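You operate a simulated robot arm through the tools that you are given. There is no shell and no other tool. Be economical: measure what you need, move in short steps, check, and stop when the job is done.

Carry out the task below with a simulated two-armed robot. There is one attempt and no reset: what you move stays moved.

JOB
Take the stopper off the narrow-necked flask marked "57" on the top of the desk and lay it down there.

The check looks at the end state, three seconds after you hand in, the way a careful person would. Anything else that was tipped, shoved, dropped, spilled or broken makes it a failure. A push-on lid holds only when it is set on centred and level and pressed home; a screw cap is set on level and turned clockwise until tight.

ROBOT AND FRAMES
Two 7-joint arms with two-finger parallel grippers on one trunk, on a base that drives. Base frame: it is fixed to the floor where the robot stands at the start and does not move with it; the origin is under the middle of the robot, x ahead of it, y to its left, z up; the surface under the hand at the start is at about z = 750. Readings come in mm, rad, newtons and seconds.
The left shoulder is at the start at [50, 158, 1158], the right one opposite. With the tool pointing down near the work surface each hand reaches from about 100 to 640 mm from the robot's upright axis, wherever it stands, measured 20 degrees to its own side. Payload 3.91 kg a hand.
The tool frame of a hand sits at the grasp point between the pads (the TCP): z along the fingers, y along the line on which they close. The tips reach 30 mm beyond it. Largest opening 110 mm; finger width 20, thickness 10; the body of the gripper, 48 by 112 mm, starts 55 mm behind the TCP.
Orientation is that of the tool frame in the base frame, as a unit quaternion [w, x, y, z]. With the fingers straight down and closing along the base's y, the tool's x points along the base's -x, its y along +y and its z along -z.

CONTROLS
- The arms move only by the tool arm_command. It takes "left_moves", "right_moves" or both (then of equal length, played together; a hand with none holds still); each is one flat list of numbers, 6 for each row, row after row: the shift along the tool's x, y, z in mm, then the turn, a rotation vector about the tool's x, y, z in rad. In form: [x, y, z, wx, wy, wz, x, y, z, wx, wy, wz, ...]. A call has 1 to 12 rows; each row shifts and turns the commanded pose from where the row before left it, along the tool's axes as they then stand. "left_grip" and "right_grip" are, for a hand that has rows, the finger opening in mm, from 0 to 110, set as the call begins (left out, the last holds). A row lasts 0.2 s, in which the tool goes at most 50 mm and 0.15 rad; a call with a longer step from one row to the next is refused whole, and so is a gripper value outside its range. Where a pose cannot be reached the arm comes as near as it can. A force on the tool above 40 N (or 10 N above the force at the start of the call, whichever is more), or a blocked arm, ends the call early, and 0.2 s more pass. The fingers move at their own pace (about 153 mm/s each) and stop on an object; they squeeze with about 44 N. The grip force told is the motor's: it shows also when the fingers shut on nothing. Time passes only in rows, and 0.2 s behind the last, so rows that do not move let the fingers close. It gives the time, the measured TCP pose, the force on the tool (base axes), the opening and the grip force at its end, in the units of the frame above (readings bear some noise), with the torque about the TCP (base axes, N m) and any sound that the robot's microphone picked up.
- Cameras (640 x 400 px; columns grow to the right, rows downward): "scene" is now at [128.7, 12.8, 1297.4]; the picture's right is [0.14, -0.99, 0.00], its down [-0.54, -0.07, -0.84] and it looks along [0.83, 0.11, -0.54] (base axes); focal length 286 px, centre (320, 200). "left" rides on the left gripper at [72, -17, -103] in its tool frame; the picture's right is [0.23, 0.97, 0.00], its down [-0.76, 0.18, -0.62] and it looks along [-0.61, 0.14, 0.78] (tool axes); focal length 222 px, centre (320, 200). "right" rides on the right gripper at [72, 17, -103] in its tool frame; the picture's right is [-0.23, 0.97, 0.00], its down [-0.76, -0.18, -0.62] and it looks along [-0.61, -0.14, 0.78] (tool axes); focal length 222 px, centre (320, 200). There is no depth. A picture from a camera that has moved, and an enlarged one, comes with that camera's place and axes in the base frame and with its lens.
- get_image(camera): a new picture of that camera. No time passes.
- lift_body(by): slides the trunk up (or, below 0, down) by that many mm; the arms and the scene camera ride with it, the base frame stays. It gives what a move gives, with no picture.
- base_move(legs): drives the robot by 1 to 6 legs, each [ahead, turn to the left] in mm and rad, along the robot's own axes; the way and the turn of a leg run together, so that a leg with both is an arc; at most 1500 mm and 3.142 rad a leg. The arms and the cameras ride along, it lands a little off, and it stops where it bumps. It gives what a move gives.
- aim_head(pan, tilt): turns the head with the scene camera to pan (to the left, within 1.396 rad either way) and tilt (down, from -0.506 to 1.204), counted from straight ahead of the robot. It gives what a move gives.
- zoom(camera, box): a new picture of the part [left, top, right, bottom] of that camera's present view, enlarged. No time passes.
- hand_in(): hands the job in; it is judged then, once.

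Go step by step. Nothing tells you exact positions but the pictures and the camera data: compare them with the known pose of the tool, close in by small moves and look again before you grip or let go. The budget is 120 turns and 100 pictures, counting those below and the enlarged ones. Unless the task says otherwise, let go and move clear before handing in, and close with one line.

The tools are called after "Call:" as name(argument=value, ...) on one line, values as JSON. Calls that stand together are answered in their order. arm_command: Moves the arms, as the interface text tells. Its arguments: {"type":"object","properties":{"left_moves":{"type":"array","items":{"type":"number"}},"left_grip":{"type":"number"},"right_moves":{"type":"array","items":{"type":"number"}},"right_grip":{"type":"number"}},"required":[]} The other tools are called the same way: lift_body (by) slides the trunk up or down; base_move (legs) drives the base; aim_head (pan, tilt) turns the head that bears the scene camera; get_image (camera) takes a picture; zoom (camera, box) takes an enlarged picture of a part of a camera's view; hand_in () hands the job in.

At the start:

```text
t: 0.0
left_position: [280.2, 196.3, 1115.2]
left_tool_rot: [0.0, 0.0, 1.0, 0.0]
left_force: [0.4, 0.6, -1.2]
left_wrist_torque: [-0.03, 0.0, 0.0]
left_opening: 110.0
left_finger_force: 0.0
right_position: [384.6, -124.8, 1098.1]
right_tool_rot: [0.0, 0.001, 1.0, 0.002]
right_force: [0.4, -0.2, 0.5]
right_wrist_torque: [-0.02, -0.01, -0.01]
right_opening: 110.0
right_finger_force: 0.0
trunk travel left (down, up): [-400.0, 82.0]
robot x, y, heading: [0.1, 1.5, -0.003]
head pan, tilt: [0.136, 0.574]
```

scene: 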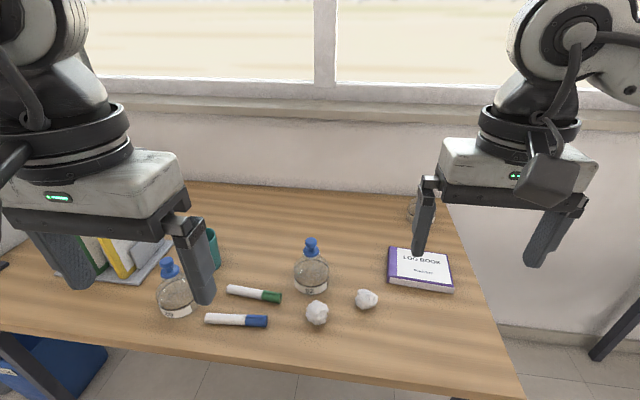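
right: 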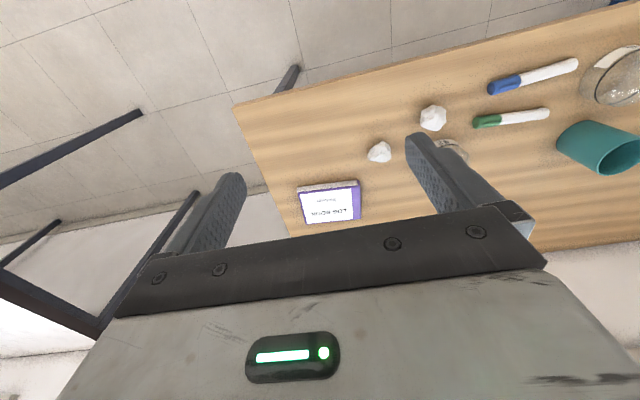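
left: 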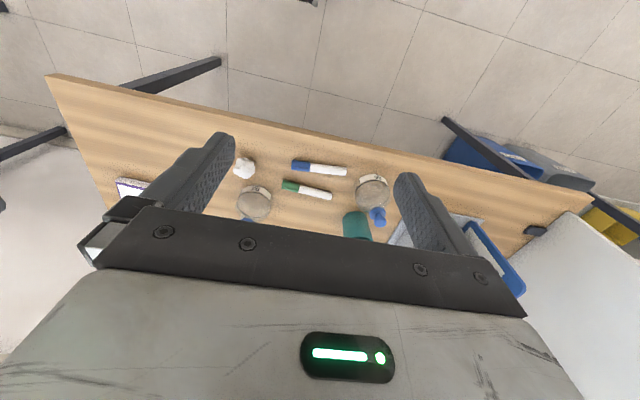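

I see two flasks with blue stoppers on the desk and possibly a third glass thing behind the right arm. I zoom in to read the labels.

Call:
zoom(camera="scene", box=[270, 220, 370, 320])

Call:
zoom(camera="scene", box=[130, 240, 230, 330])

Call:
zoom(camera="scene", box=[380, 170, 480, 250])

```text
4.00 times, centred on (320, 270) of scene
camera zoom: at [128.7, 12.8, 1297.4], right [0.14, -0.99, 0.0], down [-0.54, -0.07, -0.84], along [0.83, 0.11, -0.54], focal length 1144 px, centre (320, -80)
```

zoom: 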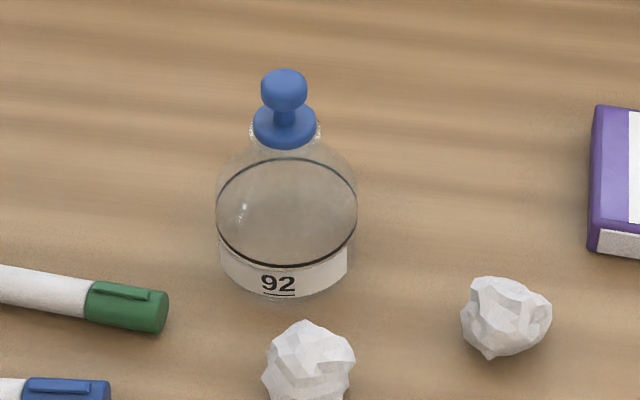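

```text
4.44 times, centred on (180, 285) of scene
camera zoom: at [128.7, 12.8, 1297.4], right [0.14, -0.99, 0.0], down [-0.54, -0.07, -0.84], along [0.83, 0.11, -0.54], focal length 1271 px, centre (942, -178)
```

zoom: 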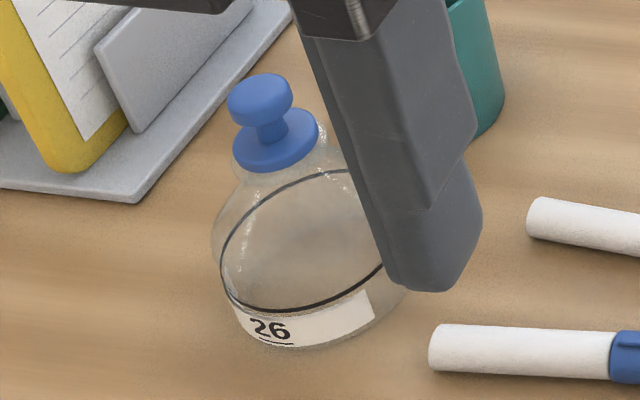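

```text
5.00 times, centred on (430, 210) of scene
camera zoom: at [128.7, 12.8, 1297.4], right [0.14, -0.99, 0.0], down [-0.54, -0.07, -0.84], along [0.83, 0.11, -0.54], focal length 1430 px, centre (-230, 150)
```

zoom: 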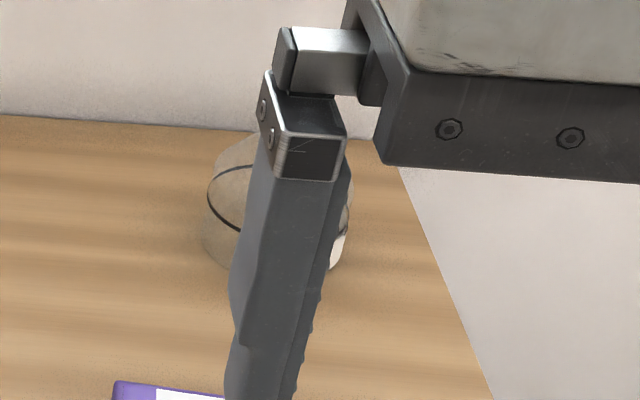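

The hidden third glass at about (885, -210) must be the 57 flask, too far for the arm from here. I look to the right to see whether I can drive round to the desk's right side.

Call:
aim_head(pan=-0.7, tilt=0.6)

Call:
get_image(camera="scene")

```text
t: 1.2
left_position: [280.8, 193.5, 1114.7]
left_tool_rot: [0.0, 0.0, 1.0, 0.0]
left_force: [0.0, 0.4, 0.6]
left_wrist_torque: [0.03, 0.02, -0.02]
left_opening: 109.8
left_finger_force: 0.0
right_position: [384.0, -125.8, 1097.5]
right_tool_rot: [0.0, 0.001, 1.0, 0.001]
right_force: [-0.9, 0.4, 0.9]
right_wrist_torque: [0.02, 0.0, 0.0]
right_opening: 109.9
right_finger_force: 0.0
trunk travel left (down, up): [-400.0, 82.0]
robot x, y, heading: [-0.8, 1.1, 0.0]
head pan, tilt: [-0.7, 0.6]
```

```text
93 pictures are left
camera scene: at [108.1, -56.2, 1295.0], right [-0.64, -0.77, 0.0], down [-0.43, 0.36, -0.83], along [0.63, -0.53, -0.56], focal length 286 px, centre (320, 200)
```

scene: 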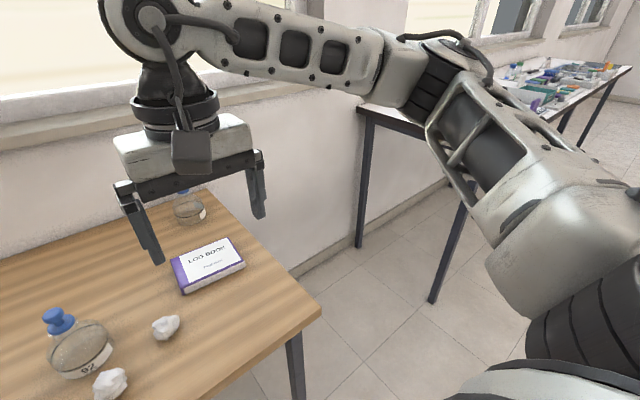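

Call:
zoom(camera="scene", box=[150, 170, 250, 240])

```text
5.71 times, centred on (200, 205) of scene
camera zoom: at [108.1, -56.2, 1295.0], right [-0.64, -0.77, 0.0], down [-0.43, 0.36, -0.83], along [0.63, -0.53, -0.56], focal length 1634 px, centre (1006, 171)
```

zoom: 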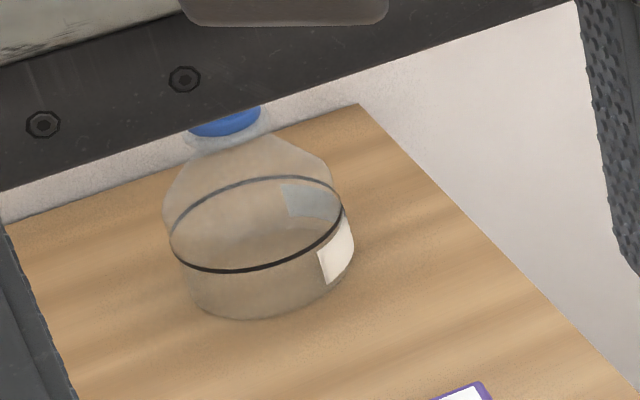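

Call:
aim_head(pan=-1.35, tilt=0.7)

Call:
get_image(camera="scene")

```text
t: 2.2
left_position: [279.9, 195.4, 1114.6]
left_tool_rot: [0.0, 0.0, 1.0, -0.001]
left_force: [0.3, 0.0, 0.2]
left_wrist_torque: [-0.01, 0.0, 0.0]
left_opening: 109.8
left_finger_force: 0.1
right_position: [383.1, -124.2, 1097.7]
right_tool_rot: [0.001, 0.001, 1.0, 0.001]
right_force: [0.2, -1.0, -0.6]
right_wrist_torque: [0.0, 0.02, 0.01]
right_opening: 110.2
right_finger_force: 0.1
trunk travel left (down, up): [-400.0, 82.0]
robot x, y, heading: [0.0, -1.9, 0.003]
head pan, tilt: [-1.349, 0.7]
```

```text
91 pictures are left
camera scene: at [59.2, -82.1, 1286.4], right [-0.98, -0.22, 0.0], down [-0.14, 0.63, -0.77], along [0.17, -0.75, -0.64], focal length 286 px, centre (320, 200)
```

scene: 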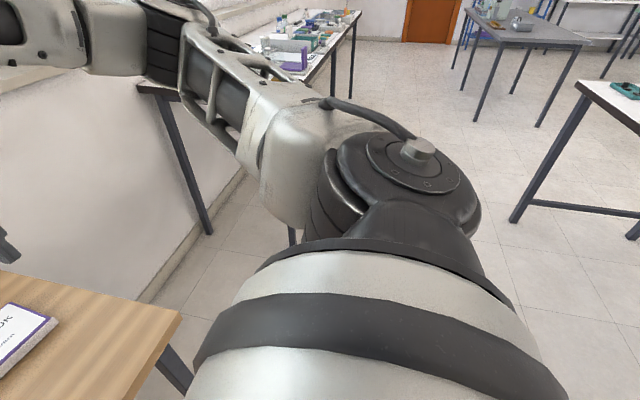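

The way is open: a strip about 850 mm wide between this desk and the next table. I drive to the right first, then check.

Call:
base_move(legs=[[0, -1.36], [710, 0], [0, 1.36]])

Call:
aim_head(pan=0.2, tilt=0.6)

Call:
get_image(camera="scene")

```text
t: 12.7
left_position: [428.3, -456.8, 1115.3]
left_tool_rot: [0.0, -0.039, 0.999, 0.0]
left_force: [0.5, 0.6, -0.5]
left_wrist_torque: [-0.03, 0.04, -0.01]
left_opening: 109.6
left_finger_force: 0.0
right_position: [555.7, -768.1, 1097.6]
right_tool_rot: [0.001, -0.037, 0.999, 0.001]
right_force: [-1.1, -0.3, -0.3]
right_wrist_torque: [0.02, 0.01, 0.02]
right_opening: 110.1
right_finger_force: 0.0
trunk travel left (down, up): [-400.0, 82.0]
robot x, y, heading: [165.0, -669.4, 0.078]
head pan, tilt: [-1.349, 0.7]
```

```text
t: 14.4
left_position: [427.8, -456.5, 1114.6]
left_tool_rot: [-0.001, -0.039, 0.999, -0.001]
left_force: [0.1, 0.2, 0.1]
left_wrist_torque: [-0.05, -0.02, 0.01]
left_opening: 109.8
left_finger_force: 0.1
right_position: [555.9, -767.7, 1097.3]
right_tool_rot: [0.001, -0.037, 0.999, 0.0]
right_force: [-0.3, -0.7, -0.6]
right_wrist_torque: [0.01, 0.03, 0.0]
right_opening: 110.3
right_finger_force: 0.1
trunk travel left (down, up): [-400.0, 82.0]
robot x, y, heading: [165.2, -674.7, 0.078]
head pan, tilt: [0.201, 0.6]
```

```text
90 pictures are left
camera scene: at [288.4, -644.6, 1295.0], right [0.27, -0.96, 0.0], down [-0.54, -0.15, -0.83], along [0.79, 0.23, -0.56], focal length 286 px, centre (320, 200)
```

scene: 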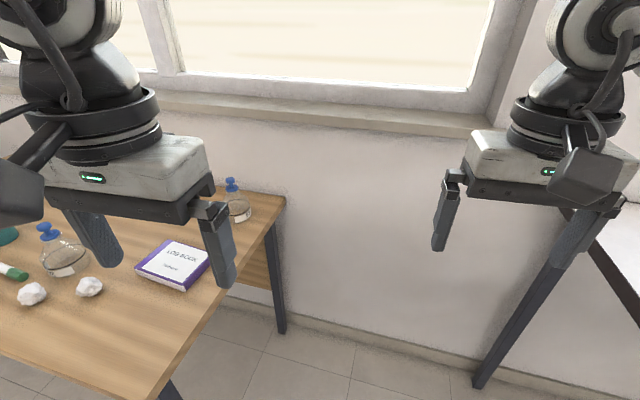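

Call:
base_move(legs=[[350, 0], [0, 0.45]])

Call:
aim_head(pan=0.35, tilt=0.7)

Call:
get_image(camera="scene")

Call:
get_image(camera="left")

```text
t: 17.9
left_position: [652.7, -339.4, 1114.4]
left_tool_rot: [0.0, -0.259, 0.966, 0.0]
left_force: [0.5, 0.3, -1.0]
left_wrist_torque: [0.04, 0.0, -0.04]
left_opening: 110.0
left_finger_force: 0.0
right_position: [903.5, -564.0, 1097.7]
right_tool_rot: [0.0, -0.258, 0.966, 0.001]
right_force: [0.7, -0.7, -0.5]
right_wrist_torque: [-0.01, 0.03, 0.01]
right_opening: 110.0
right_finger_force: 0.0
trunk travel left (down, up): [-400.0, 82.0]
robot x, y, heading: [506.9, -646.5, 0.52]
head pan, tilt: [0.201, 0.6]
```

```text
t: 18.6
left_position: [653.8, -338.8, 1114.2]
left_tool_rot: [0.0, -0.259, 0.966, 0.0]
left_force: [0.4, 0.2, 0.5]
left_wrist_torque: [0.03, -0.03, 0.0]
left_opening: 110.1
left_finger_force: 0.0
right_position: [903.1, -564.7, 1097.5]
right_tool_rot: [0.001, -0.258, 0.966, 0.001]
right_force: [0.8, 0.7, 0.3]
right_wrist_torque: [0.01, -0.02, 0.0]
right_opening: 110.0
right_finger_force: 0.1
trunk travel left (down, up): [-400.0, 82.0]
robot x, y, heading: [510.1, -646.5, 0.515]
head pan, tilt: [0.351, 0.7]
```

```text
89 pictures are left
camera scene: at [598.1, -561.9, 1286.4], right [0.77, -0.64, 0.0], down [-0.41, -0.49, -0.77], along [0.49, 0.59, -0.64], focal length 286 px, centre (320, 200)
```

scene: 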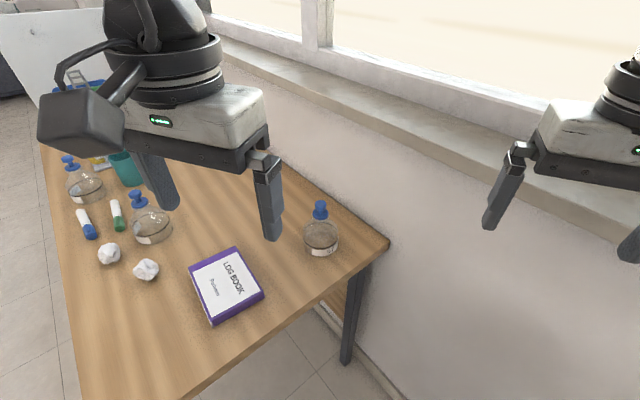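

```text
88 pictures are left
camera left: at [600.0, -389.7, 1218.1], right [-0.68, 0.73, 0.0], down [0.57, 0.54, 0.62], along [0.45, 0.43, -0.78], focal length 222 px, centre (320, 200)
```

left: 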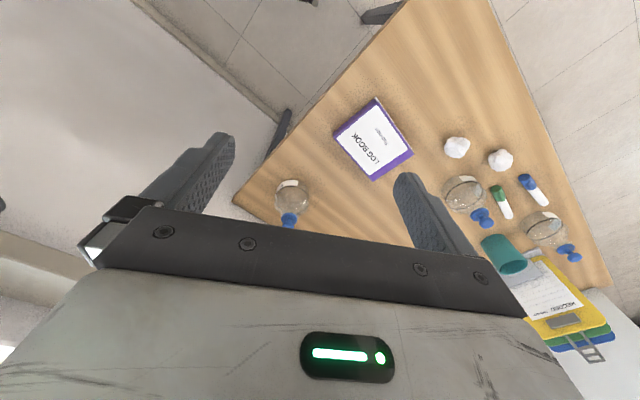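

Call:
zoom(camera="scene", box=[280, 190, 360, 270])

Call:
zoom(camera="scene", box=[290, 180, 390, 260])

```text
5.00 times, centred on (320, 230) of scene
camera zoom: at [598.1, -561.9, 1286.4], right [0.77, -0.64, 0.0], down [-0.41, -0.49, -0.77], along [0.49, 0.59, -0.64], focal length 1430 px, centre (320, 50)
```

zoom: 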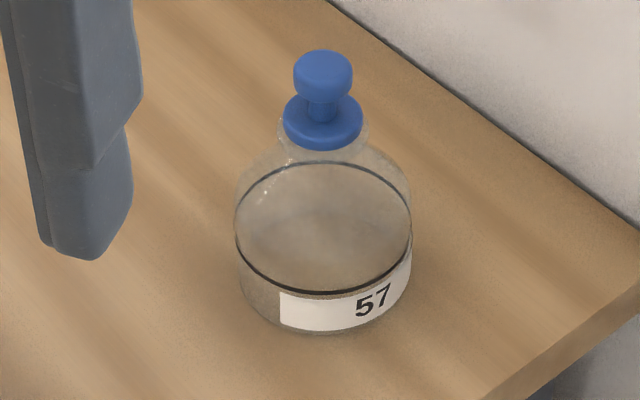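

```text
5.00 times, centred on (340, 220) of scene
camera zoom: at [598.1, -561.9, 1286.4], right [0.77, -0.64, 0.0], down [-0.41, -0.49, -0.77], along [0.49, 0.59, -0.64], focal length 1430 px, centre (220, 100)
```

zoom: 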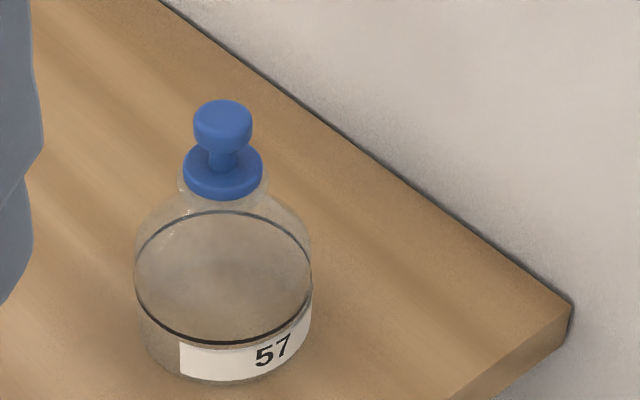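

The flask is 57, centred at about (897, -203), with its knob near z = 880. I bring the left hand over it, staying high.

Call:
arm_command(left_moves=[-35, 0, 0, 0, 0, 0, -35, 0, 0, 0, 0, 0, -35, 0, 0, 0, 0, 0, -35, 0, 0, 0, 0, 0, -35, 0, 0, 0, 0, 0, -35, 0, 0, 0, 0, 0, -35, -1, 10, 0, 0, 0, -34, -2, 20, 0, 0, 0, 0, 0, 30, 0, 0, 0, 0, 0, 0, 0, 0, 0], left_grip=70)

Call:
get_image(camera="left")

Call:
get_image(camera="scene")

```text
t: 20.9
left_position: [863.3, -198.2, 1049.1]
left_tool_rot: [0.0, -0.259, 0.966, -0.001]
left_force: [-0.2, 0.3, -0.1]
left_wrist_torque: [-0.02, -0.02, -0.01]
left_opening: 70.2
left_finger_force: 0.1
left hand out of reach, approached as far as the arm can: row 7, 8
right_position: [903.9, -564.3, 1098.2]
right_tool_rot: [0.0, -0.258, 0.966, 0.001]
right_force: [-0.5, 0.4, -0.4]
right_wrist_torque: [0.03, -0.04, -0.01]
right_opening: 110.1
right_finger_force: 0.1
trunk travel left (down, up): [-400.0, 82.0]
robot x, y, heading: [509.5, -649.1, 0.521]
head pan, tilt: [0.351, 0.7]
```

```text
85 pictures are left
camera left: at [809.1, -249.5, 1153.0], right [-0.68, 0.73, 0.0], down [0.57, 0.53, 0.62], along [0.46, 0.43, -0.78], focal length 222 px, centre (320, 200)
```

left: 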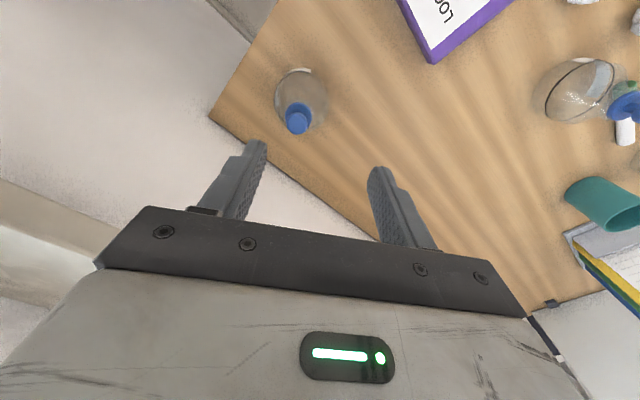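

```text
84 pictures are left
camera scene: at [598.1, -561.8, 1286.4], right [0.77, -0.64, 0.0], down [-0.41, -0.49, -0.77], along [0.49, 0.59, -0.64], focal length 286 px, centre (320, 200)
```

scene: 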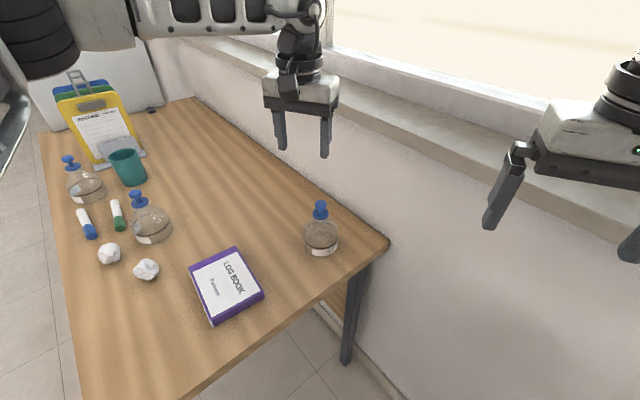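

I triangulate the knob at about (892, -208, 883). I move over it and go down to TCP z ≈ 990.

Call:
arm_command(left_moves=[0, 0, 30, 0, 0, 0, 0, 0, 30, 0, 0, 0, -10, -12, 0, 0, 0, 0, -10, -11, 0, 0, 0, 0, 0, 0, 0, 0, 0, 0])

Call:
get_image(camera="left")

Call:
get_image(camera="scene")

```text
t: 22.1
left_position: [855.5, -206.7, 1001.9]
left_tool_rot: [0.001, -0.258, 0.966, -0.001]
left_force: [1.2, 0.2, 0.5]
left_wrist_torque: [0.01, 0.0, -0.01]
left_opening: 70.0
left_finger_force: 0.1
left hand out of reach, approached as far as the arm can: row 2, 3, 4
right_position: [903.2, -563.0, 1097.7]
right_tool_rot: [0.001, -0.258, 0.966, 0.001]
right_force: [0.6, -0.5, -0.3]
right_wrist_torque: [0.05, -0.03, -0.01]
right_opening: 109.5
right_finger_force: 0.0
trunk travel left (down, up): [-400.0, 82.0]
robot x, y, heading: [510.4, -645.6, 0.518]
head pan, tilt: [0.351, 0.7]
```

```text
83 pictures are left
camera left: at [802.0, -258.4, 1104.8], right [-0.68, 0.73, 0.0], down [0.57, 0.53, 0.62], along [0.46, 0.43, -0.78], focal length 222 px, centre (320, 200)
```

left: 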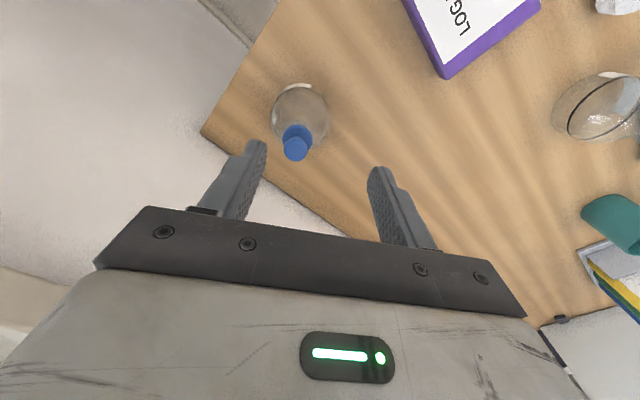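

```text
82 pictures are left
camera scene: at [598.1, -561.8, 1286.3], right [0.77, -0.64, 0.0], down [-0.41, -0.49, -0.76], along [0.49, 0.59, -0.64], focal length 286 px, centre (320, 200)
```

scene: 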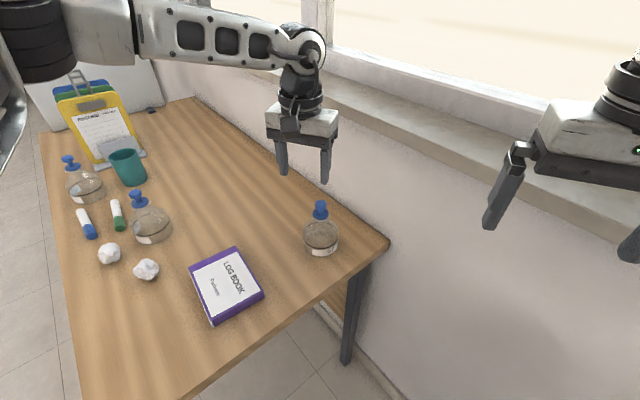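

The arm is at the end of its reach here. I pull it back and shift the base about 90 mm along x, parallel to the desk's edge.

Call:
arm_command(left_moves=[0, 0, -40, 0, 0, 0, 40, 0, -40, 0, 0, 0, 40, 0, 0, 0, 0, 0, 40, 0, 0, 0, 0, 0, 40, 0, 0, 0, 0, 0, 40, 0, 0, 0, 0, 0, 40, 0, 0, 0, 0, 0])

Call:
base_move(legs=[[0, -0.52], [90, 0], [0, 0.62]])

Call:
get_image(camera="scene")

```text
refused: row 2 steps farther than a row can; nothing moved
```

```text
t: 23.7
left_position: [994.5, -375.9, 1001.5]
left_tool_rot: [-0.009, -0.064, 0.998, 0.004]
left_force: [-6.7, -0.6, 3.1]
left_wrist_torque: [-0.03, -0.76, -0.04]
left_opening: 70.2
left_finger_force: 0.1
right_position: [903.5, -727.8, 1098.1]
right_tool_rot: [0.001, -0.057, 0.998, 0.0]
right_force: [-0.8, 0.4, -0.9]
right_wrist_torque: [-0.03, 0.01, -0.01]
right_opening: 110.0
right_finger_force: 0.0
trunk travel left (down, up): [-400.0, 82.0]
robot x, y, heading: [510.0, -646.0, 0.117]
head pan, tilt: [0.351, 0.7]
stopped in leg 1: the force on the tool passed its limit at 91 N (the readings are from after the stop); the commanded pose is now the measured one
```

```text
81 pictures are left
camera scene: at [623.3, -604.2, 1286.5], right [0.45, -0.89, 0.0], down [-0.57, -0.29, -0.77], along [0.68, 0.34, -0.64], focal length 286 px, centre (320, 200)
```

scene: 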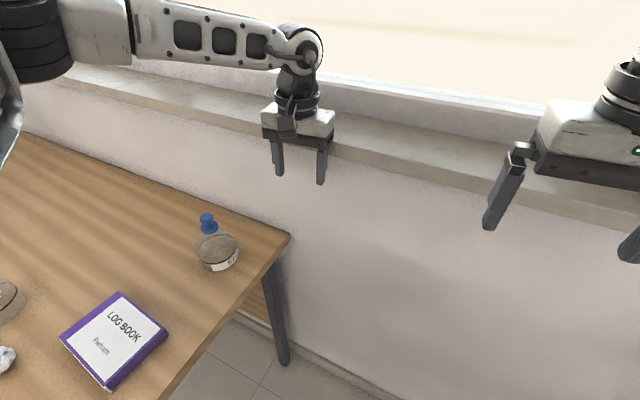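

The retreat was refused for an oversized step and the turn then brought the hand against the window sill; nothing else moved. I now pull the arm back properly with smaller steps.

Call:
arm_command(left_moves=[30, 0, 0, 0, 0, 0, 40, 0, 0, 0, 0, 0, 40, 0, 0, 0, 0, 0, 40, 0, 0, 0, 0, 0, 40, 0, 0, 0, 0, 0, 20, 0, -30, 0, 0, 0, 0, 0, -30, 0, 0, 0])

```text
t: 25.3
left_position: [789.0, -402.3, 1066.2]
left_tool_rot: [-0.01, -0.064, 0.998, 0.006]
left_force: [-0.1, 0.5, 0.1]
left_wrist_torque: [0.01, -0.02, 0.04]
left_opening: 70.2
left_finger_force: 0.0
right_position: [905.2, -728.6, 1096.8]
right_tool_rot: [-0.001, -0.056, 0.998, 0.002]
right_force: [0.2, -0.2, -0.8]
right_wrist_torque: [-0.01, 0.0, 0.01]
right_opening: 109.9
right_finger_force: 0.1
trunk travel left (down, up): [-400.0, 82.0]
robot x, y, heading: [507.3, -647.9, 0.117]
head pan, tilt: [0.351, 0.7]
```

Call:
arm_command(right_moves=[40, 0, 0, 0, 0, 0, 40, 0, 0, 0, 0, 0, 40, 0, 0, 0, 0, 0])

Call:
base_move(legs=[[0, -0.11], [85, 0], [0, 0.6]])

Call:
get_image(camera="scene")

```text
t: 26.1
left_position: [789.7, -402.4, 1066.4]
left_tool_rot: [-0.009, -0.065, 0.998, 0.006]
left_force: [0.6, 0.1, 0.3]
left_wrist_torque: [-0.05, -0.02, -0.01]
left_opening: 70.2
left_finger_force: 0.1
right_position: [785.2, -741.4, 1096.8]
right_tool_rot: [0.0, -0.055, 0.998, 0.001]
right_force: [0.4, -0.5, -0.2]
right_wrist_torque: [0.01, 0.01, 0.0]
right_opening: 109.9
right_finger_force: 0.1
trunk travel left (down, up): [-400.0, 82.0]
robot x, y, heading: [506.8, -647.6, 0.114]
head pan, tilt: [0.351, 0.7]
```

```text
t: 29.0
left_position: [749.2, -328.5, 1070.3]
left_tool_rot: [0.0, -0.233, 0.973, 0.003]
left_force: [-0.4, -0.3, 0.6]
left_wrist_torque: [0.02, 0.0, -0.04]
left_opening: 70.1
left_finger_force: 0.1
right_position: [871.2, -660.6, 1103.2]
right_tool_rot: [0.007, -0.187, 0.982, 0.002]
right_force: [-0.5, -0.3, 0.3]
right_wrist_torque: [0.02, 0.03, 0.03]
right_opening: 110.2
right_finger_force: 0.1
trunk travel left (down, up): [-400.0, 82.0]
robot x, y, heading: [583.2, -647.4, 0.43]
head pan, tilt: [0.351, 0.7]
stopped in leg 3: the robot was blocked; the commanded pose is now the measured one
```

```text
80 pictures are left
camera scene: at [658.9, -578.6, 1289.1], right [0.71, -0.71, 0.01], down [-0.44, -0.45, -0.78], along [0.56, 0.54, -0.63], focal length 286 px, centre (320, 200)
```

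scene: 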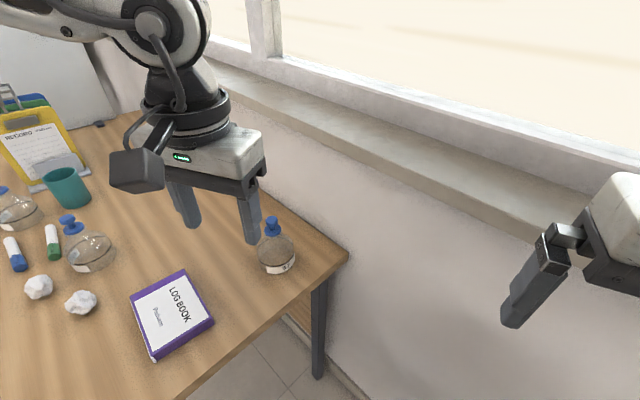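

The turn was blocked partway. I look to the right to see what the robot touches.

Call:
aim_head(pan=-0.9, tilt=0.6)

Call:
get_image(camera="scene")

Call:
get_image(camera="right")

Call:
aim_head(pan=0.9, tilt=1.1)

Call:
get_image(camera="scene")

```text
t: 30.4
left_position: [748.6, -329.6, 1072.1]
left_tool_rot: [0.004, -0.233, 0.972, 0.004]
left_force: [-0.6, -0.9, -0.2]
left_wrist_torque: [-0.01, -0.03, 0.01]
left_opening: 70.0
left_finger_force: 0.0
right_position: [870.6, -661.4, 1101.6]
right_tool_rot: [0.009, -0.189, 0.982, 0.0]
right_force: [-0.2, -0.5, 0.3]
right_wrist_torque: [-0.01, 0.01, 0.02]
right_opening: 110.0
right_finger_force: 0.1
trunk travel left (down, up): [-400.0, 82.0]
robot x, y, heading: [586.8, -649.9, 0.438]
head pan, tilt: [-0.901, 0.6]
```

```text
79 pictures are left
camera scene: at [676.4, -678.8, 1297.4], right [-0.45, -0.89, -0.02], down [-0.48, 0.26, -0.84], along [0.75, -0.37, -0.55], focal length 286 px, centre (320, 200)
```

scene: 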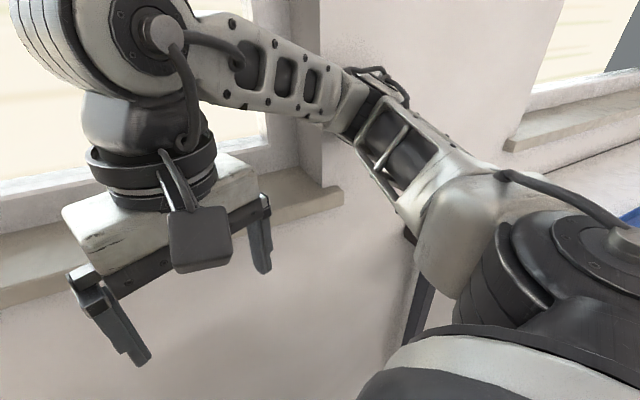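

```text
78 pictures are left
camera right: at [795.9, -672.0, 1205.4], right [-0.15, 0.99, 0.0], down [0.76, 0.11, 0.64], along [0.63, 0.1, -0.77], focal length 222 px, centre (320, 200)
```

right: 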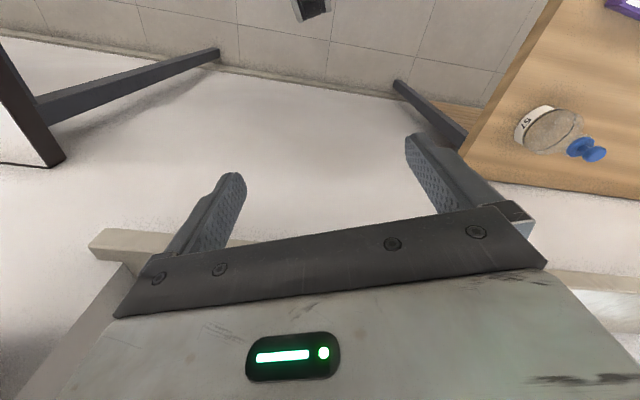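

```text
t: 32.2
left_position: [748.8, -329.7, 1071.7]
left_tool_rot: [0.003, -0.234, 0.972, 0.003]
left_force: [0.2, -0.5, 0.2]
left_wrist_torque: [0.0, 0.0, 0.02]
left_opening: 70.2
left_finger_force: 0.2
right_position: [870.7, -660.7, 1102.8]
right_tool_rot: [0.007, -0.189, 0.982, 0.0]
right_force: [0.1, -0.6, 0.0]
right_wrist_torque: [0.0, 0.0, 0.0]
right_opening: 110.0
right_finger_force: 0.2
trunk travel left (down, up): [-400.0, 82.0]
robot x, y, heading: [585.1, -654.8, 0.436]
head pan, tilt: [0.901, 1.1]
```

```text
77 pictures are left
camera scene: at [613.0, -577.5, 1257.7], right [0.97, -0.23, 0.02], down [-0.2, -0.86, -0.46], along [0.13, 0.45, -0.89], focal length 286 px, centre (320, 200)
```

scene: 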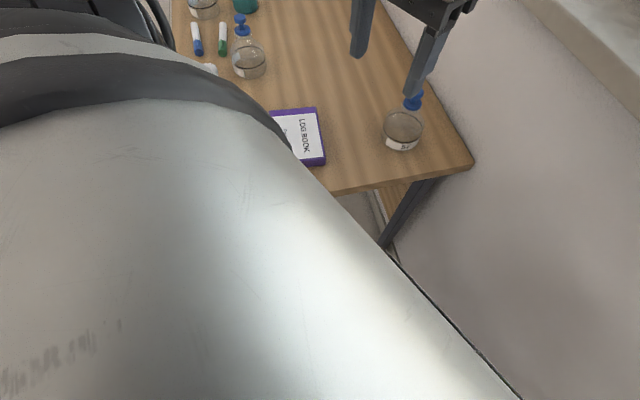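

The right elbow is most likely against the wall by the window. I turn back slightly to free it and work from that heading.

Call:
base_move(legs=[[0, -0.1]])

Call:
aim_head(pan=0.45, tilt=0.75)

Call:
get_image(camera="scene")

```text
t: 33.1
left_position: [801.1, -345.4, 1065.6]
left_tool_rot: [-0.009, -0.186, 0.983, 0.005]
left_force: [-0.2, -0.5, 0.1]
left_wrist_torque: [0.02, -0.01, 0.0]
left_opening: 70.1
left_finger_force: 0.0
right_position: [888.1, -684.3, 1094.5]
right_tool_rot: [-0.005, -0.145, 0.989, 0.0]
right_force: [0.8, 0.1, -0.4]
right_wrist_torque: [-0.04, 0.0, 0.0]
right_opening: 110.0
right_finger_force: 0.0
trunk travel left (down, up): [-400.0, 82.0]
robot x, y, heading: [588.6, -651.6, 0.339]
head pan, tilt: [0.901, 1.1]
```

```text
t: 34.0
left_position: [800.1, -344.6, 1066.0]
left_tool_rot: [-0.01, -0.186, 0.983, 0.004]
left_force: [0.5, 0.4, 0.6]
left_wrist_torque: [-0.01, -0.01, -0.03]
left_opening: 69.8
left_finger_force: 0.1
right_position: [887.4, -683.4, 1093.2]
right_tool_rot: [-0.005, -0.145, 0.989, -0.001]
right_force: [0.5, 0.6, 0.1]
right_wrist_torque: [0.03, 0.0, 0.0]
right_opening: 110.0
right_finger_force: 0.1
trunk travel left (down, up): [-400.0, 82.0]
robot x, y, heading: [583.8, -647.9, 0.339]
head pan, tilt: [0.45, 0.75]
```

```text
76 pictures are left
camera scene: at [682.8, -578.2, 1282.1], right [0.71, -0.7, 0.0], down [-0.48, -0.49, -0.73], along [0.51, 0.52, -0.68], focal length 286 px, centre (320, 200)
```

scene: 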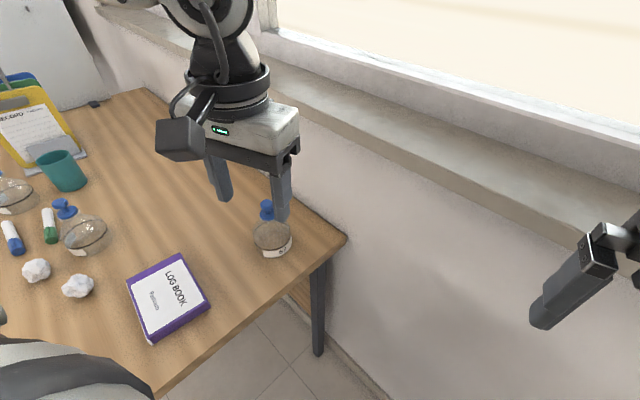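

Call:
arm_command(left_moves=[-27, 19, 0, 0, 0, 0, -27, 19, 0, 0, 0, 0, -27, 19, 0, 0, 0, 0, -27, 19, 0, 0, 0, 0, -27, 18, 0, 0, 0, 0, 0, 0, 30, 0, 0, 0, 0, 0, 30, 0, 0, 0, 0, 0, 0, 0, 0, 0])

Call:
get_image(camera="left")

Call:
get_image(camera="scene")

```text
t: 35.9
left_position: [890.6, -207.8, 1002.9]
left_tool_rot: [-0.009, -0.186, 0.983, 0.004]
left_force: [-0.9, 0.1, 0.4]
left_wrist_torque: [0.0, -0.03, -0.03]
left_opening: 70.0
left_finger_force: 0.0
right_position: [888.4, -683.3, 1095.6]
right_tool_rot: [-0.005, -0.145, 0.989, 0.001]
right_force: [0.4, -0.5, 0.6]
right_wrist_torque: [0.04, -0.01, 0.0]
right_opening: 109.9
right_finger_force: 0.1
trunk travel left (down, up): [-400.0, 82.0]
robot x, y, heading: [586.7, -651.8, 0.342]
head pan, tilt: [0.45, 0.75]
```

```text
75 pictures are left
camera left: at [832.2, -250.0, 1107.9], right [-0.57, 0.82, 0.01], down [0.66, 0.44, 0.61], along [0.5, 0.36, -0.79], focal length 222 px, centre (320, 200)
```

left: 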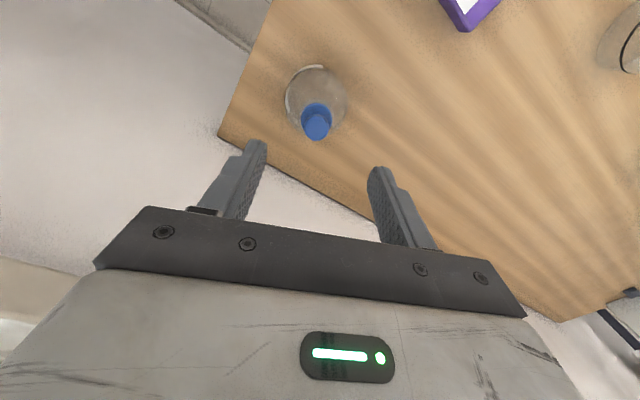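

```text
74 pictures are left
camera scene: at [682.9, -578.2, 1282.2], right [0.71, -0.7, 0.0], down [-0.48, -0.49, -0.73], along [0.51, 0.52, -0.68], focal length 286 px, centre (320, 200)
```

scene: 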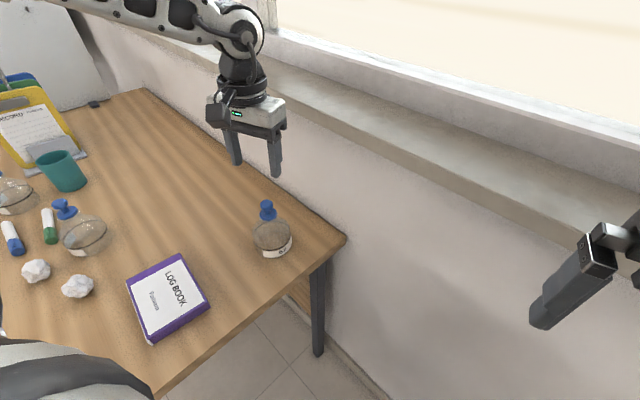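

The hand is nearly above the flask and the gripper can reach it. I zoom in on the knob to refine.

Call:
zoom(camera="left", box=[270, 60, 370, 160])

Call:
zoom(camera="scene", box=[220, 190, 320, 270])

```text
4.00 times, centred on (320, 110) of left
camera zoom: at [832.2, -250.0, 1107.9], right [-0.57, 0.82, 0.01], down [0.66, 0.44, 0.61], along [0.5, 0.36, -0.79], focal length 888 px, centre (320, 560)
```

zoom: 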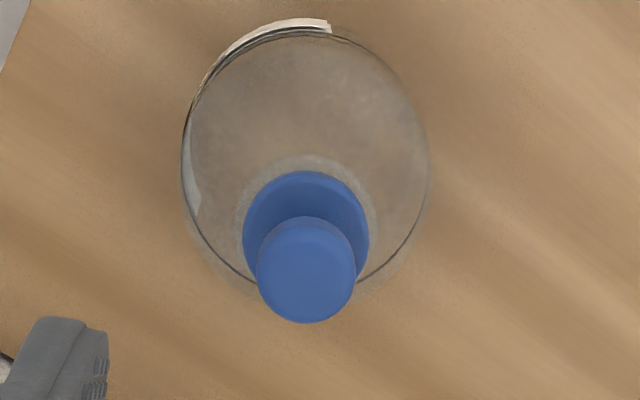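

```text
5.00 times, centred on (270, 230) of scene
camera zoom: at [682.9, -578.2, 1282.2], right [0.71, -0.7, 0.0], down [-0.48, -0.49, -0.73], along [0.51, 0.52, -0.68], focal length 1430 px, centre (570, 50)
```

zoom: 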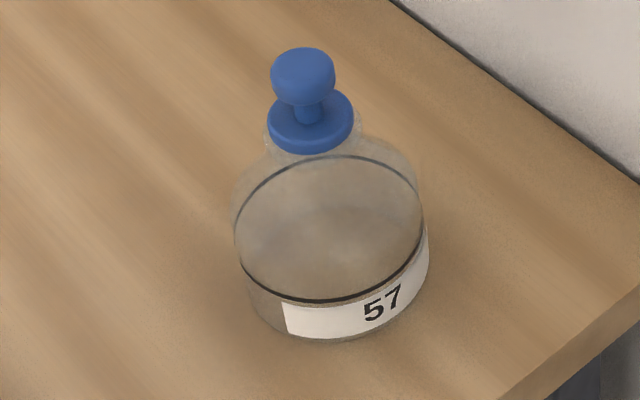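

Refined knob centre: about (898, -204.5), top near z = 890, collar near 857. I level the tool, centre it and go down part-way.

Call:
arm_command(left_moves=[-8, 0.5, 0, 0.011, -0.016, 0, 0, 0, 25, 0, 0, 0, 0, 0, 25, 0, 0, 0, 0, 0, 0, 0, 0, 0])

Call:
zoom(camera="left", box=[200, 60, 440, 260])

Call:
zoom(camera="scene", box=[200, 150, 320, 270])

```text
t: 36.9
left_position: [898.6, -206.0, 954.1]
left_tool_rot: [0.0, -0.186, 0.983, 0.0]
left_force: [0.0, 0.5, -0.2]
left_wrist_torque: [0.06, -0.01, 0.0]
left_opening: 70.0
left_finger_force: 0.0
right_position: [887.6, -683.4, 1094.5]
right_tool_rot: [-0.004, -0.145, 0.989, 0.0]
right_force: [-1.1, 0.1, -0.5]
right_wrist_torque: [0.0, -0.01, 0.04]
right_opening: 110.1
right_finger_force: 0.0
trunk travel left (down, up): [-400.0, 82.0]
robot x, y, heading: [588.1, -649.4, 0.34]
head pan, tilt: [0.45, 0.75]
```

```text
2.00 times, centred on (320, 160) of left
camera zoom: at [837.2, -247.6, 1057.4], right [-0.57, 0.82, 0.0], down [0.64, 0.44, 0.62], along [0.51, 0.35, -0.78], focal length 444 px, centre (320, 280)
```

zoom: 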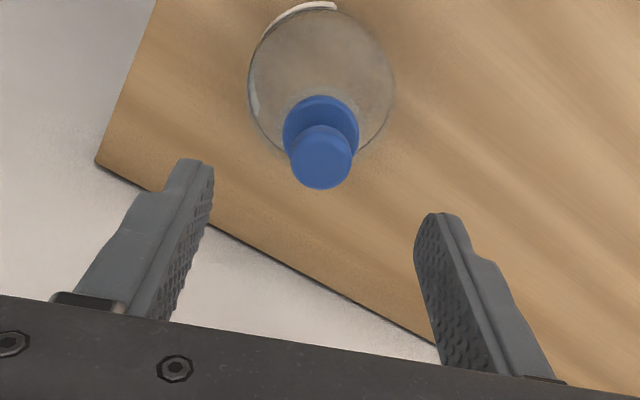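

```text
3.33 times, centred on (260, 210) of scene
camera zoom: at [682.9, -578.2, 1282.2], right [0.71, -0.7, 0.0], down [-0.48, -0.49, -0.73], along [0.51, 0.52, -0.68], focal length 953 px, centre (520, 167)
```

zoom: 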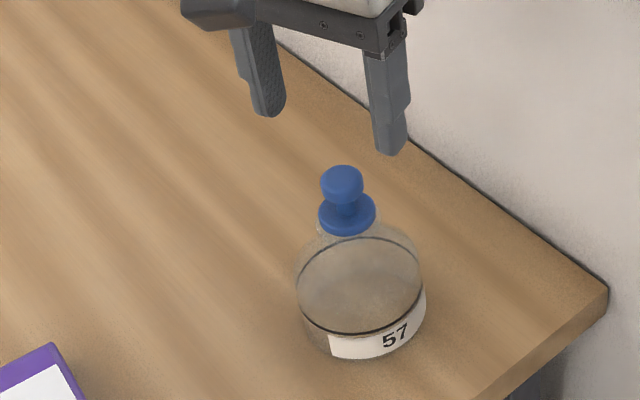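

The knob lines up with the tool axis. I lower so that the tips pass the knob but stay above the collar.

Call:
arm_command(left_moves=[0, 0, 20, 0, 0, 0, 0, 0, 18, 0, 0, 0, 0, 0, 14, 0, 0, 0, 0, 0, 0, 0, 0, 0], left_grip=60)

Call:
zoom(camera="left", box=[200, 60, 440, 260])

Call:
zoom(camera="scene", box=[220, 170, 320, 250])

```text
t: 37.9
left_position: [895.4, -203.0, 903.8]
left_tool_rot: [0.0, -0.185, 0.983, -0.001]
left_force: [-0.4, -0.2, 0.6]
left_wrist_torque: [-0.02, 0.0, -0.04]
left_opening: 60.0
left_finger_force: 0.0
right_position: [887.6, -683.5, 1095.4]
right_tool_rot: [-0.005, -0.146, 0.989, 0.0]
right_force: [-0.5, 0.2, -0.5]
right_wrist_torque: [0.01, -0.03, 0.0]
right_opening: 109.9
right_finger_force: 0.0
trunk travel left (down, up): [-400.0, 82.0]
robot x, y, heading: [584.8, -650.1, 0.34]
head pan, tilt: [0.45, 0.75]
```

```text
2.00 times, centred on (320, 160) of left
camera zoom: at [835.8, -245.1, 1006.8], right [-0.57, 0.82, 0.0], down [0.64, 0.44, 0.62], along [0.51, 0.35, -0.78], focal length 444 px, centre (320, 280)
```

zoom: 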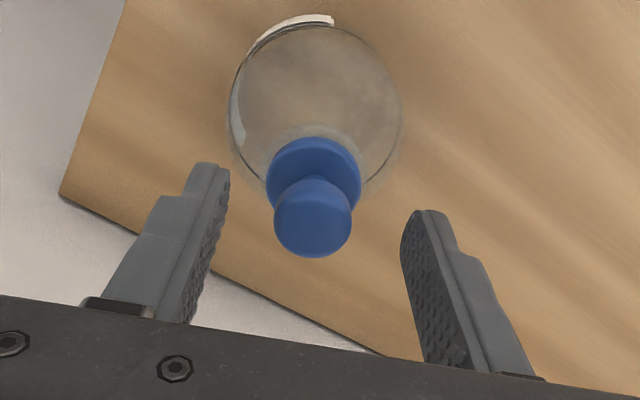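

```text
5.00 times, centred on (270, 210) of scene
camera zoom: at [682.9, -578.2, 1282.2], right [0.71, -0.7, 0.0], down [-0.48, -0.49, -0.73], along [0.51, 0.52, -0.68], focal length 1430 px, centre (570, 150)
```

zoom: 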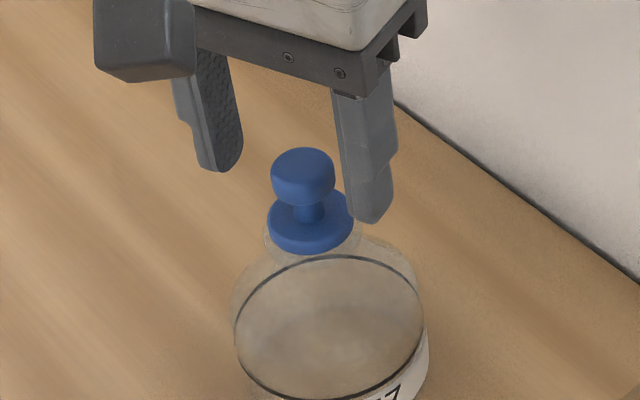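

Call:
arm_command(left_moves=[2.5, -2, 3, 0, 0, 0, 0, 0, 0, 0, 0, 0], left_grip=36)

Call:
zoom(camera="left", box=[200, 60, 440, 260])

Call:
zoom(camera="scene", box=[220, 170, 320, 250])

```text
t: 38.5
left_position: [895.8, -206.4, 899.7]
left_tool_rot: [0.0, -0.186, 0.983, 0.001]
left_force: [0.4, 1.0, 0.2]
left_wrist_torque: [0.01, -0.01, 0.0]
left_opening: 36.1
left_finger_force: 0.0
right_position: [887.9, -684.9, 1095.2]
right_tool_rot: [-0.004, -0.146, 0.989, 0.0]
right_force: [0.0, 0.5, 0.5]
right_wrist_torque: [0.02, 0.0, 0.03]
right_opening: 110.1
right_finger_force: 0.0
trunk travel left (down, up): [-400.0, 82.0]
robot x, y, heading: [587.6, -655.4, 0.343]
head pan, tilt: [0.45, 0.75]
```

```text
2.00 times, centred on (320, 160) of left
camera zoom: at [835.2, -249.1, 1003.5], right [-0.57, 0.82, 0.0], down [0.64, 0.44, 0.62], along [0.51, 0.35, -0.78], focal length 444 px, centre (320, 280)
```

zoom: 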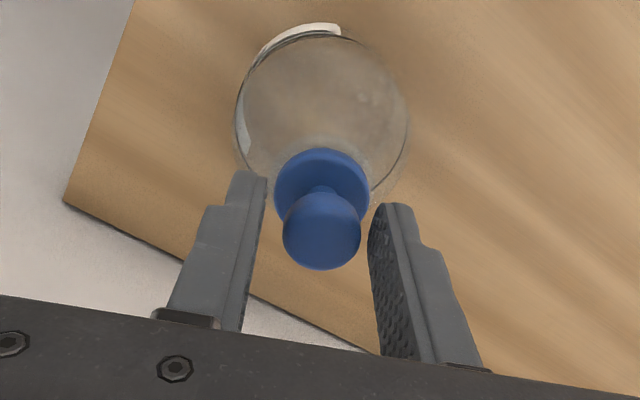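

```text
5.00 times, centred on (270, 210) of scene
camera zoom: at [682.9, -578.2, 1282.2], right [0.71, -0.7, 0.0], down [-0.48, -0.49, -0.73], along [0.51, 0.52, -0.68], focal length 1430 px, centre (570, 150)
```

zoom: 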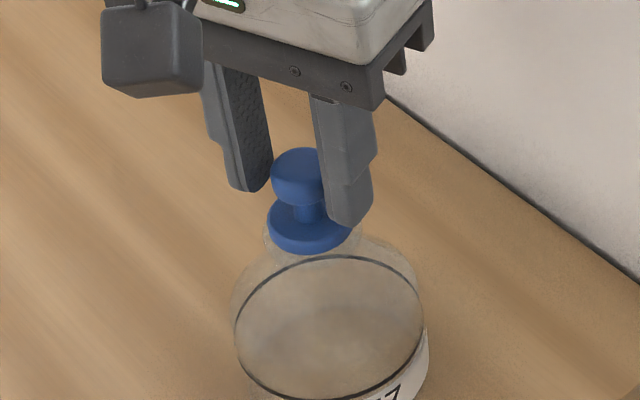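

The knob sits centrally between the fingers. I close on it.

Call:
arm_command(left_moves=[0, 0, 0, 0, 0, 0, 0, 0, 0, 0, 0, 0, 0, 0, 0, 0, 0, 0], left_grip=18)

Call:
zoom(camera="scene", box=[220, 170, 320, 250])

Call:
zoom(camera="left", box=[200, 60, 440, 260])

```text
t: 39.2
left_position: [895.2, -206.7, 900.4]
left_tool_rot: [0.0, -0.185, 0.983, 0.001]
left_force: [-0.5, 0.2, -0.5]
left_wrist_torque: [0.02, 0.0, 0.0]
left_opening: 22.2
left_finger_force: 44.1
right_position: [886.9, -684.0, 1095.6]
right_tool_rot: [-0.004, -0.146, 0.989, 0.001]
right_force: [0.5, 0.7, -0.4]
right_wrist_torque: [0.0, 0.03, 0.01]
right_opening: 110.1
right_finger_force: 0.1
trunk travel left (down, up): [-400.0, 82.0]
robot x, y, heading: [585.9, -652.0, 0.342]
head pan, tilt: [0.45, 0.75]
heard: snap
```

```text
5.00 times, centred on (270, 210) of scene
camera zoom: at [682.9, -578.2, 1282.2], right [0.71, -0.7, 0.0], down [-0.48, -0.49, -0.73], along [0.51, 0.52, -0.68], focal length 1430 px, centre (570, 150)
```

zoom: 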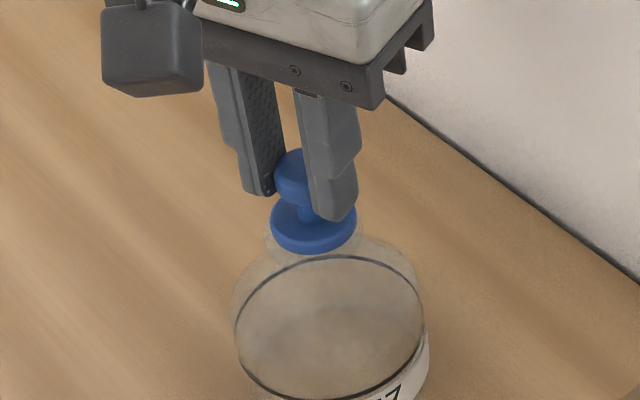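

```text
2.00 times, centred on (320, 160) of left
camera zoom: at [835.2, -249.1, 1003.6], right [-0.57, 0.82, 0.0], down [0.65, 0.44, 0.62], along [0.51, 0.35, -0.78], focal length 444 px, centre (320, 280)
```

zoom: 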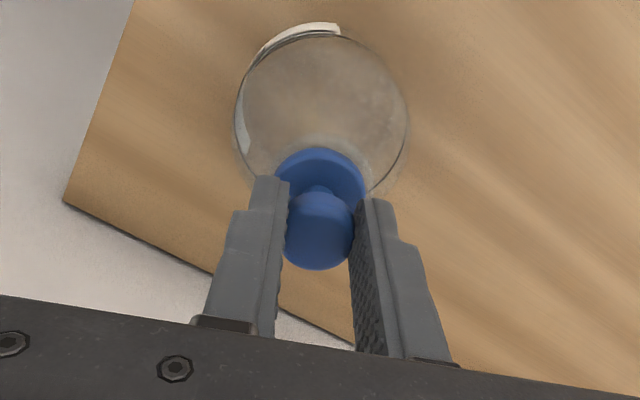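

The grip holds at 22 mm, and a snap was heard, probably the stopper loosening. I lift gently straight up.

Call:
arm_command(left_moves=[0, 0, -3, 0, 0, 0, 0, 0, -5, 0, 0, 0, 0, 0, -8, 0, 0, 0, 0, 0, 0, 0, 0, 0])

Call:
zoom(camera="scene", box=[220, 170, 320, 250])

```text
t: 40.2
left_position: [897.0, -206.5, 915.6]
left_tool_rot: [0.0, -0.185, 0.983, 0.0]
left_force: [0.2, -0.8, 0.0]
left_wrist_torque: [0.02, 0.03, 0.01]
left_opening: 22.4
left_finger_force: 44.4
right_position: [886.7, -683.7, 1095.6]
right_tool_rot: [-0.005, -0.144, 0.99, 0.0]
right_force: [0.3, 0.6, -0.1]
right_wrist_torque: [0.02, 0.01, -0.02]
right_opening: 110.1
right_finger_force: 0.2
trunk travel left (down, up): [-400.0, 82.0]
robot x, y, heading: [585.6, -654.0, 0.344]
head pan, tilt: [0.45, 0.75]
```

```text
5.00 times, centred on (270, 210) of scene
camera zoom: at [682.9, -578.2, 1282.2], right [0.71, -0.7, 0.0], down [-0.48, -0.49, -0.73], along [0.51, 0.52, -0.68], focal length 1430 px, centre (570, 150)
```

zoom: 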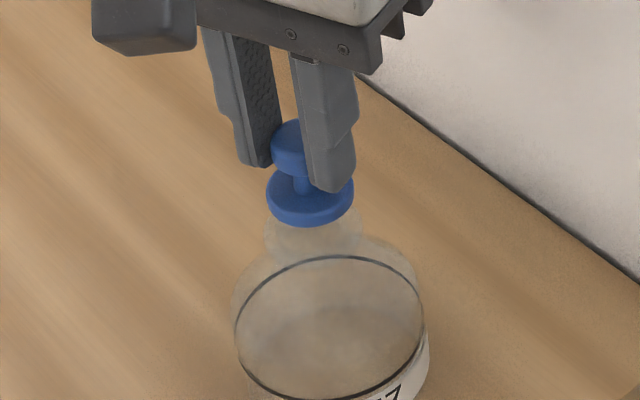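

The stopper rises and the flask stays put. I lift further to clear its plug.

Call:
arm_command(left_moves=[0, 0, -10, 0, 0, 0, 0, 0, -10, 0, 0, 0, 0, 0, -15, 0, 0, 0, 0, 0, -15, 0, 0, 0, 0, 0, -15, 0, 0, 0])

Call:
zoom(camera="scene", box=[200, 110, 340, 270])

Call:
get_image(camera="scene")

```text
t: 41.5
left_position: [895.0, -206.9, 981.0]
left_tool_rot: [-0.001, -0.185, 0.983, -0.001]
left_force: [-0.3, -0.7, 0.0]
left_wrist_torque: [0.02, -0.02, 0.0]
left_opening: 22.0
left_finger_force: 44.0
right_position: [887.8, -682.9, 1094.5]
right_tool_rot: [-0.004, -0.146, 0.989, 0.0]
right_force: [0.1, -0.4, 1.2]
right_wrist_torque: [0.01, 0.0, 0.01]
right_opening: 109.6
right_finger_force: 0.0
trunk travel left (down, up): [-400.0, 82.0]
robot x, y, heading: [586.2, -654.2, 0.342]
head pan, tilt: [0.45, 0.75]
```

```text
2.50 times, centred on (270, 190) of scene
camera zoom: at [682.9, -578.2, 1282.2], right [0.71, -0.7, 0.0], down [-0.48, -0.49, -0.73], along [0.51, 0.52, -0.68], focal length 715 px, centre (445, 225)
```

zoom: 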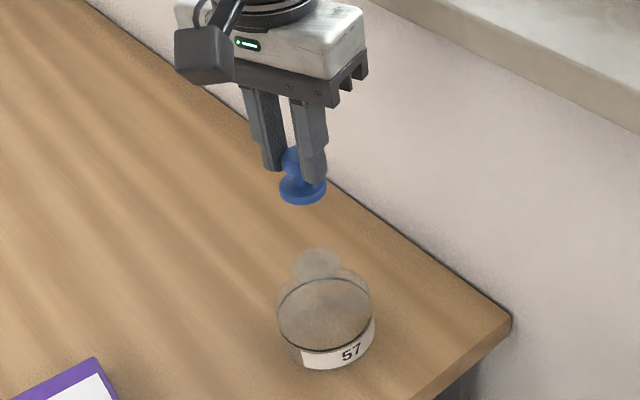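

```text
61 pictures are left
camera scene: at [682.9, -578.2, 1282.2], right [0.71, -0.7, 0.0], down [-0.48, -0.49, -0.73], along [0.51, 0.52, -0.68], focal length 286 px, centre (320, 200)
```

scene: 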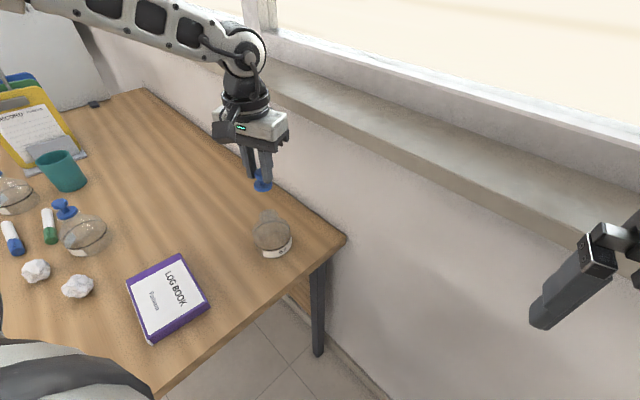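

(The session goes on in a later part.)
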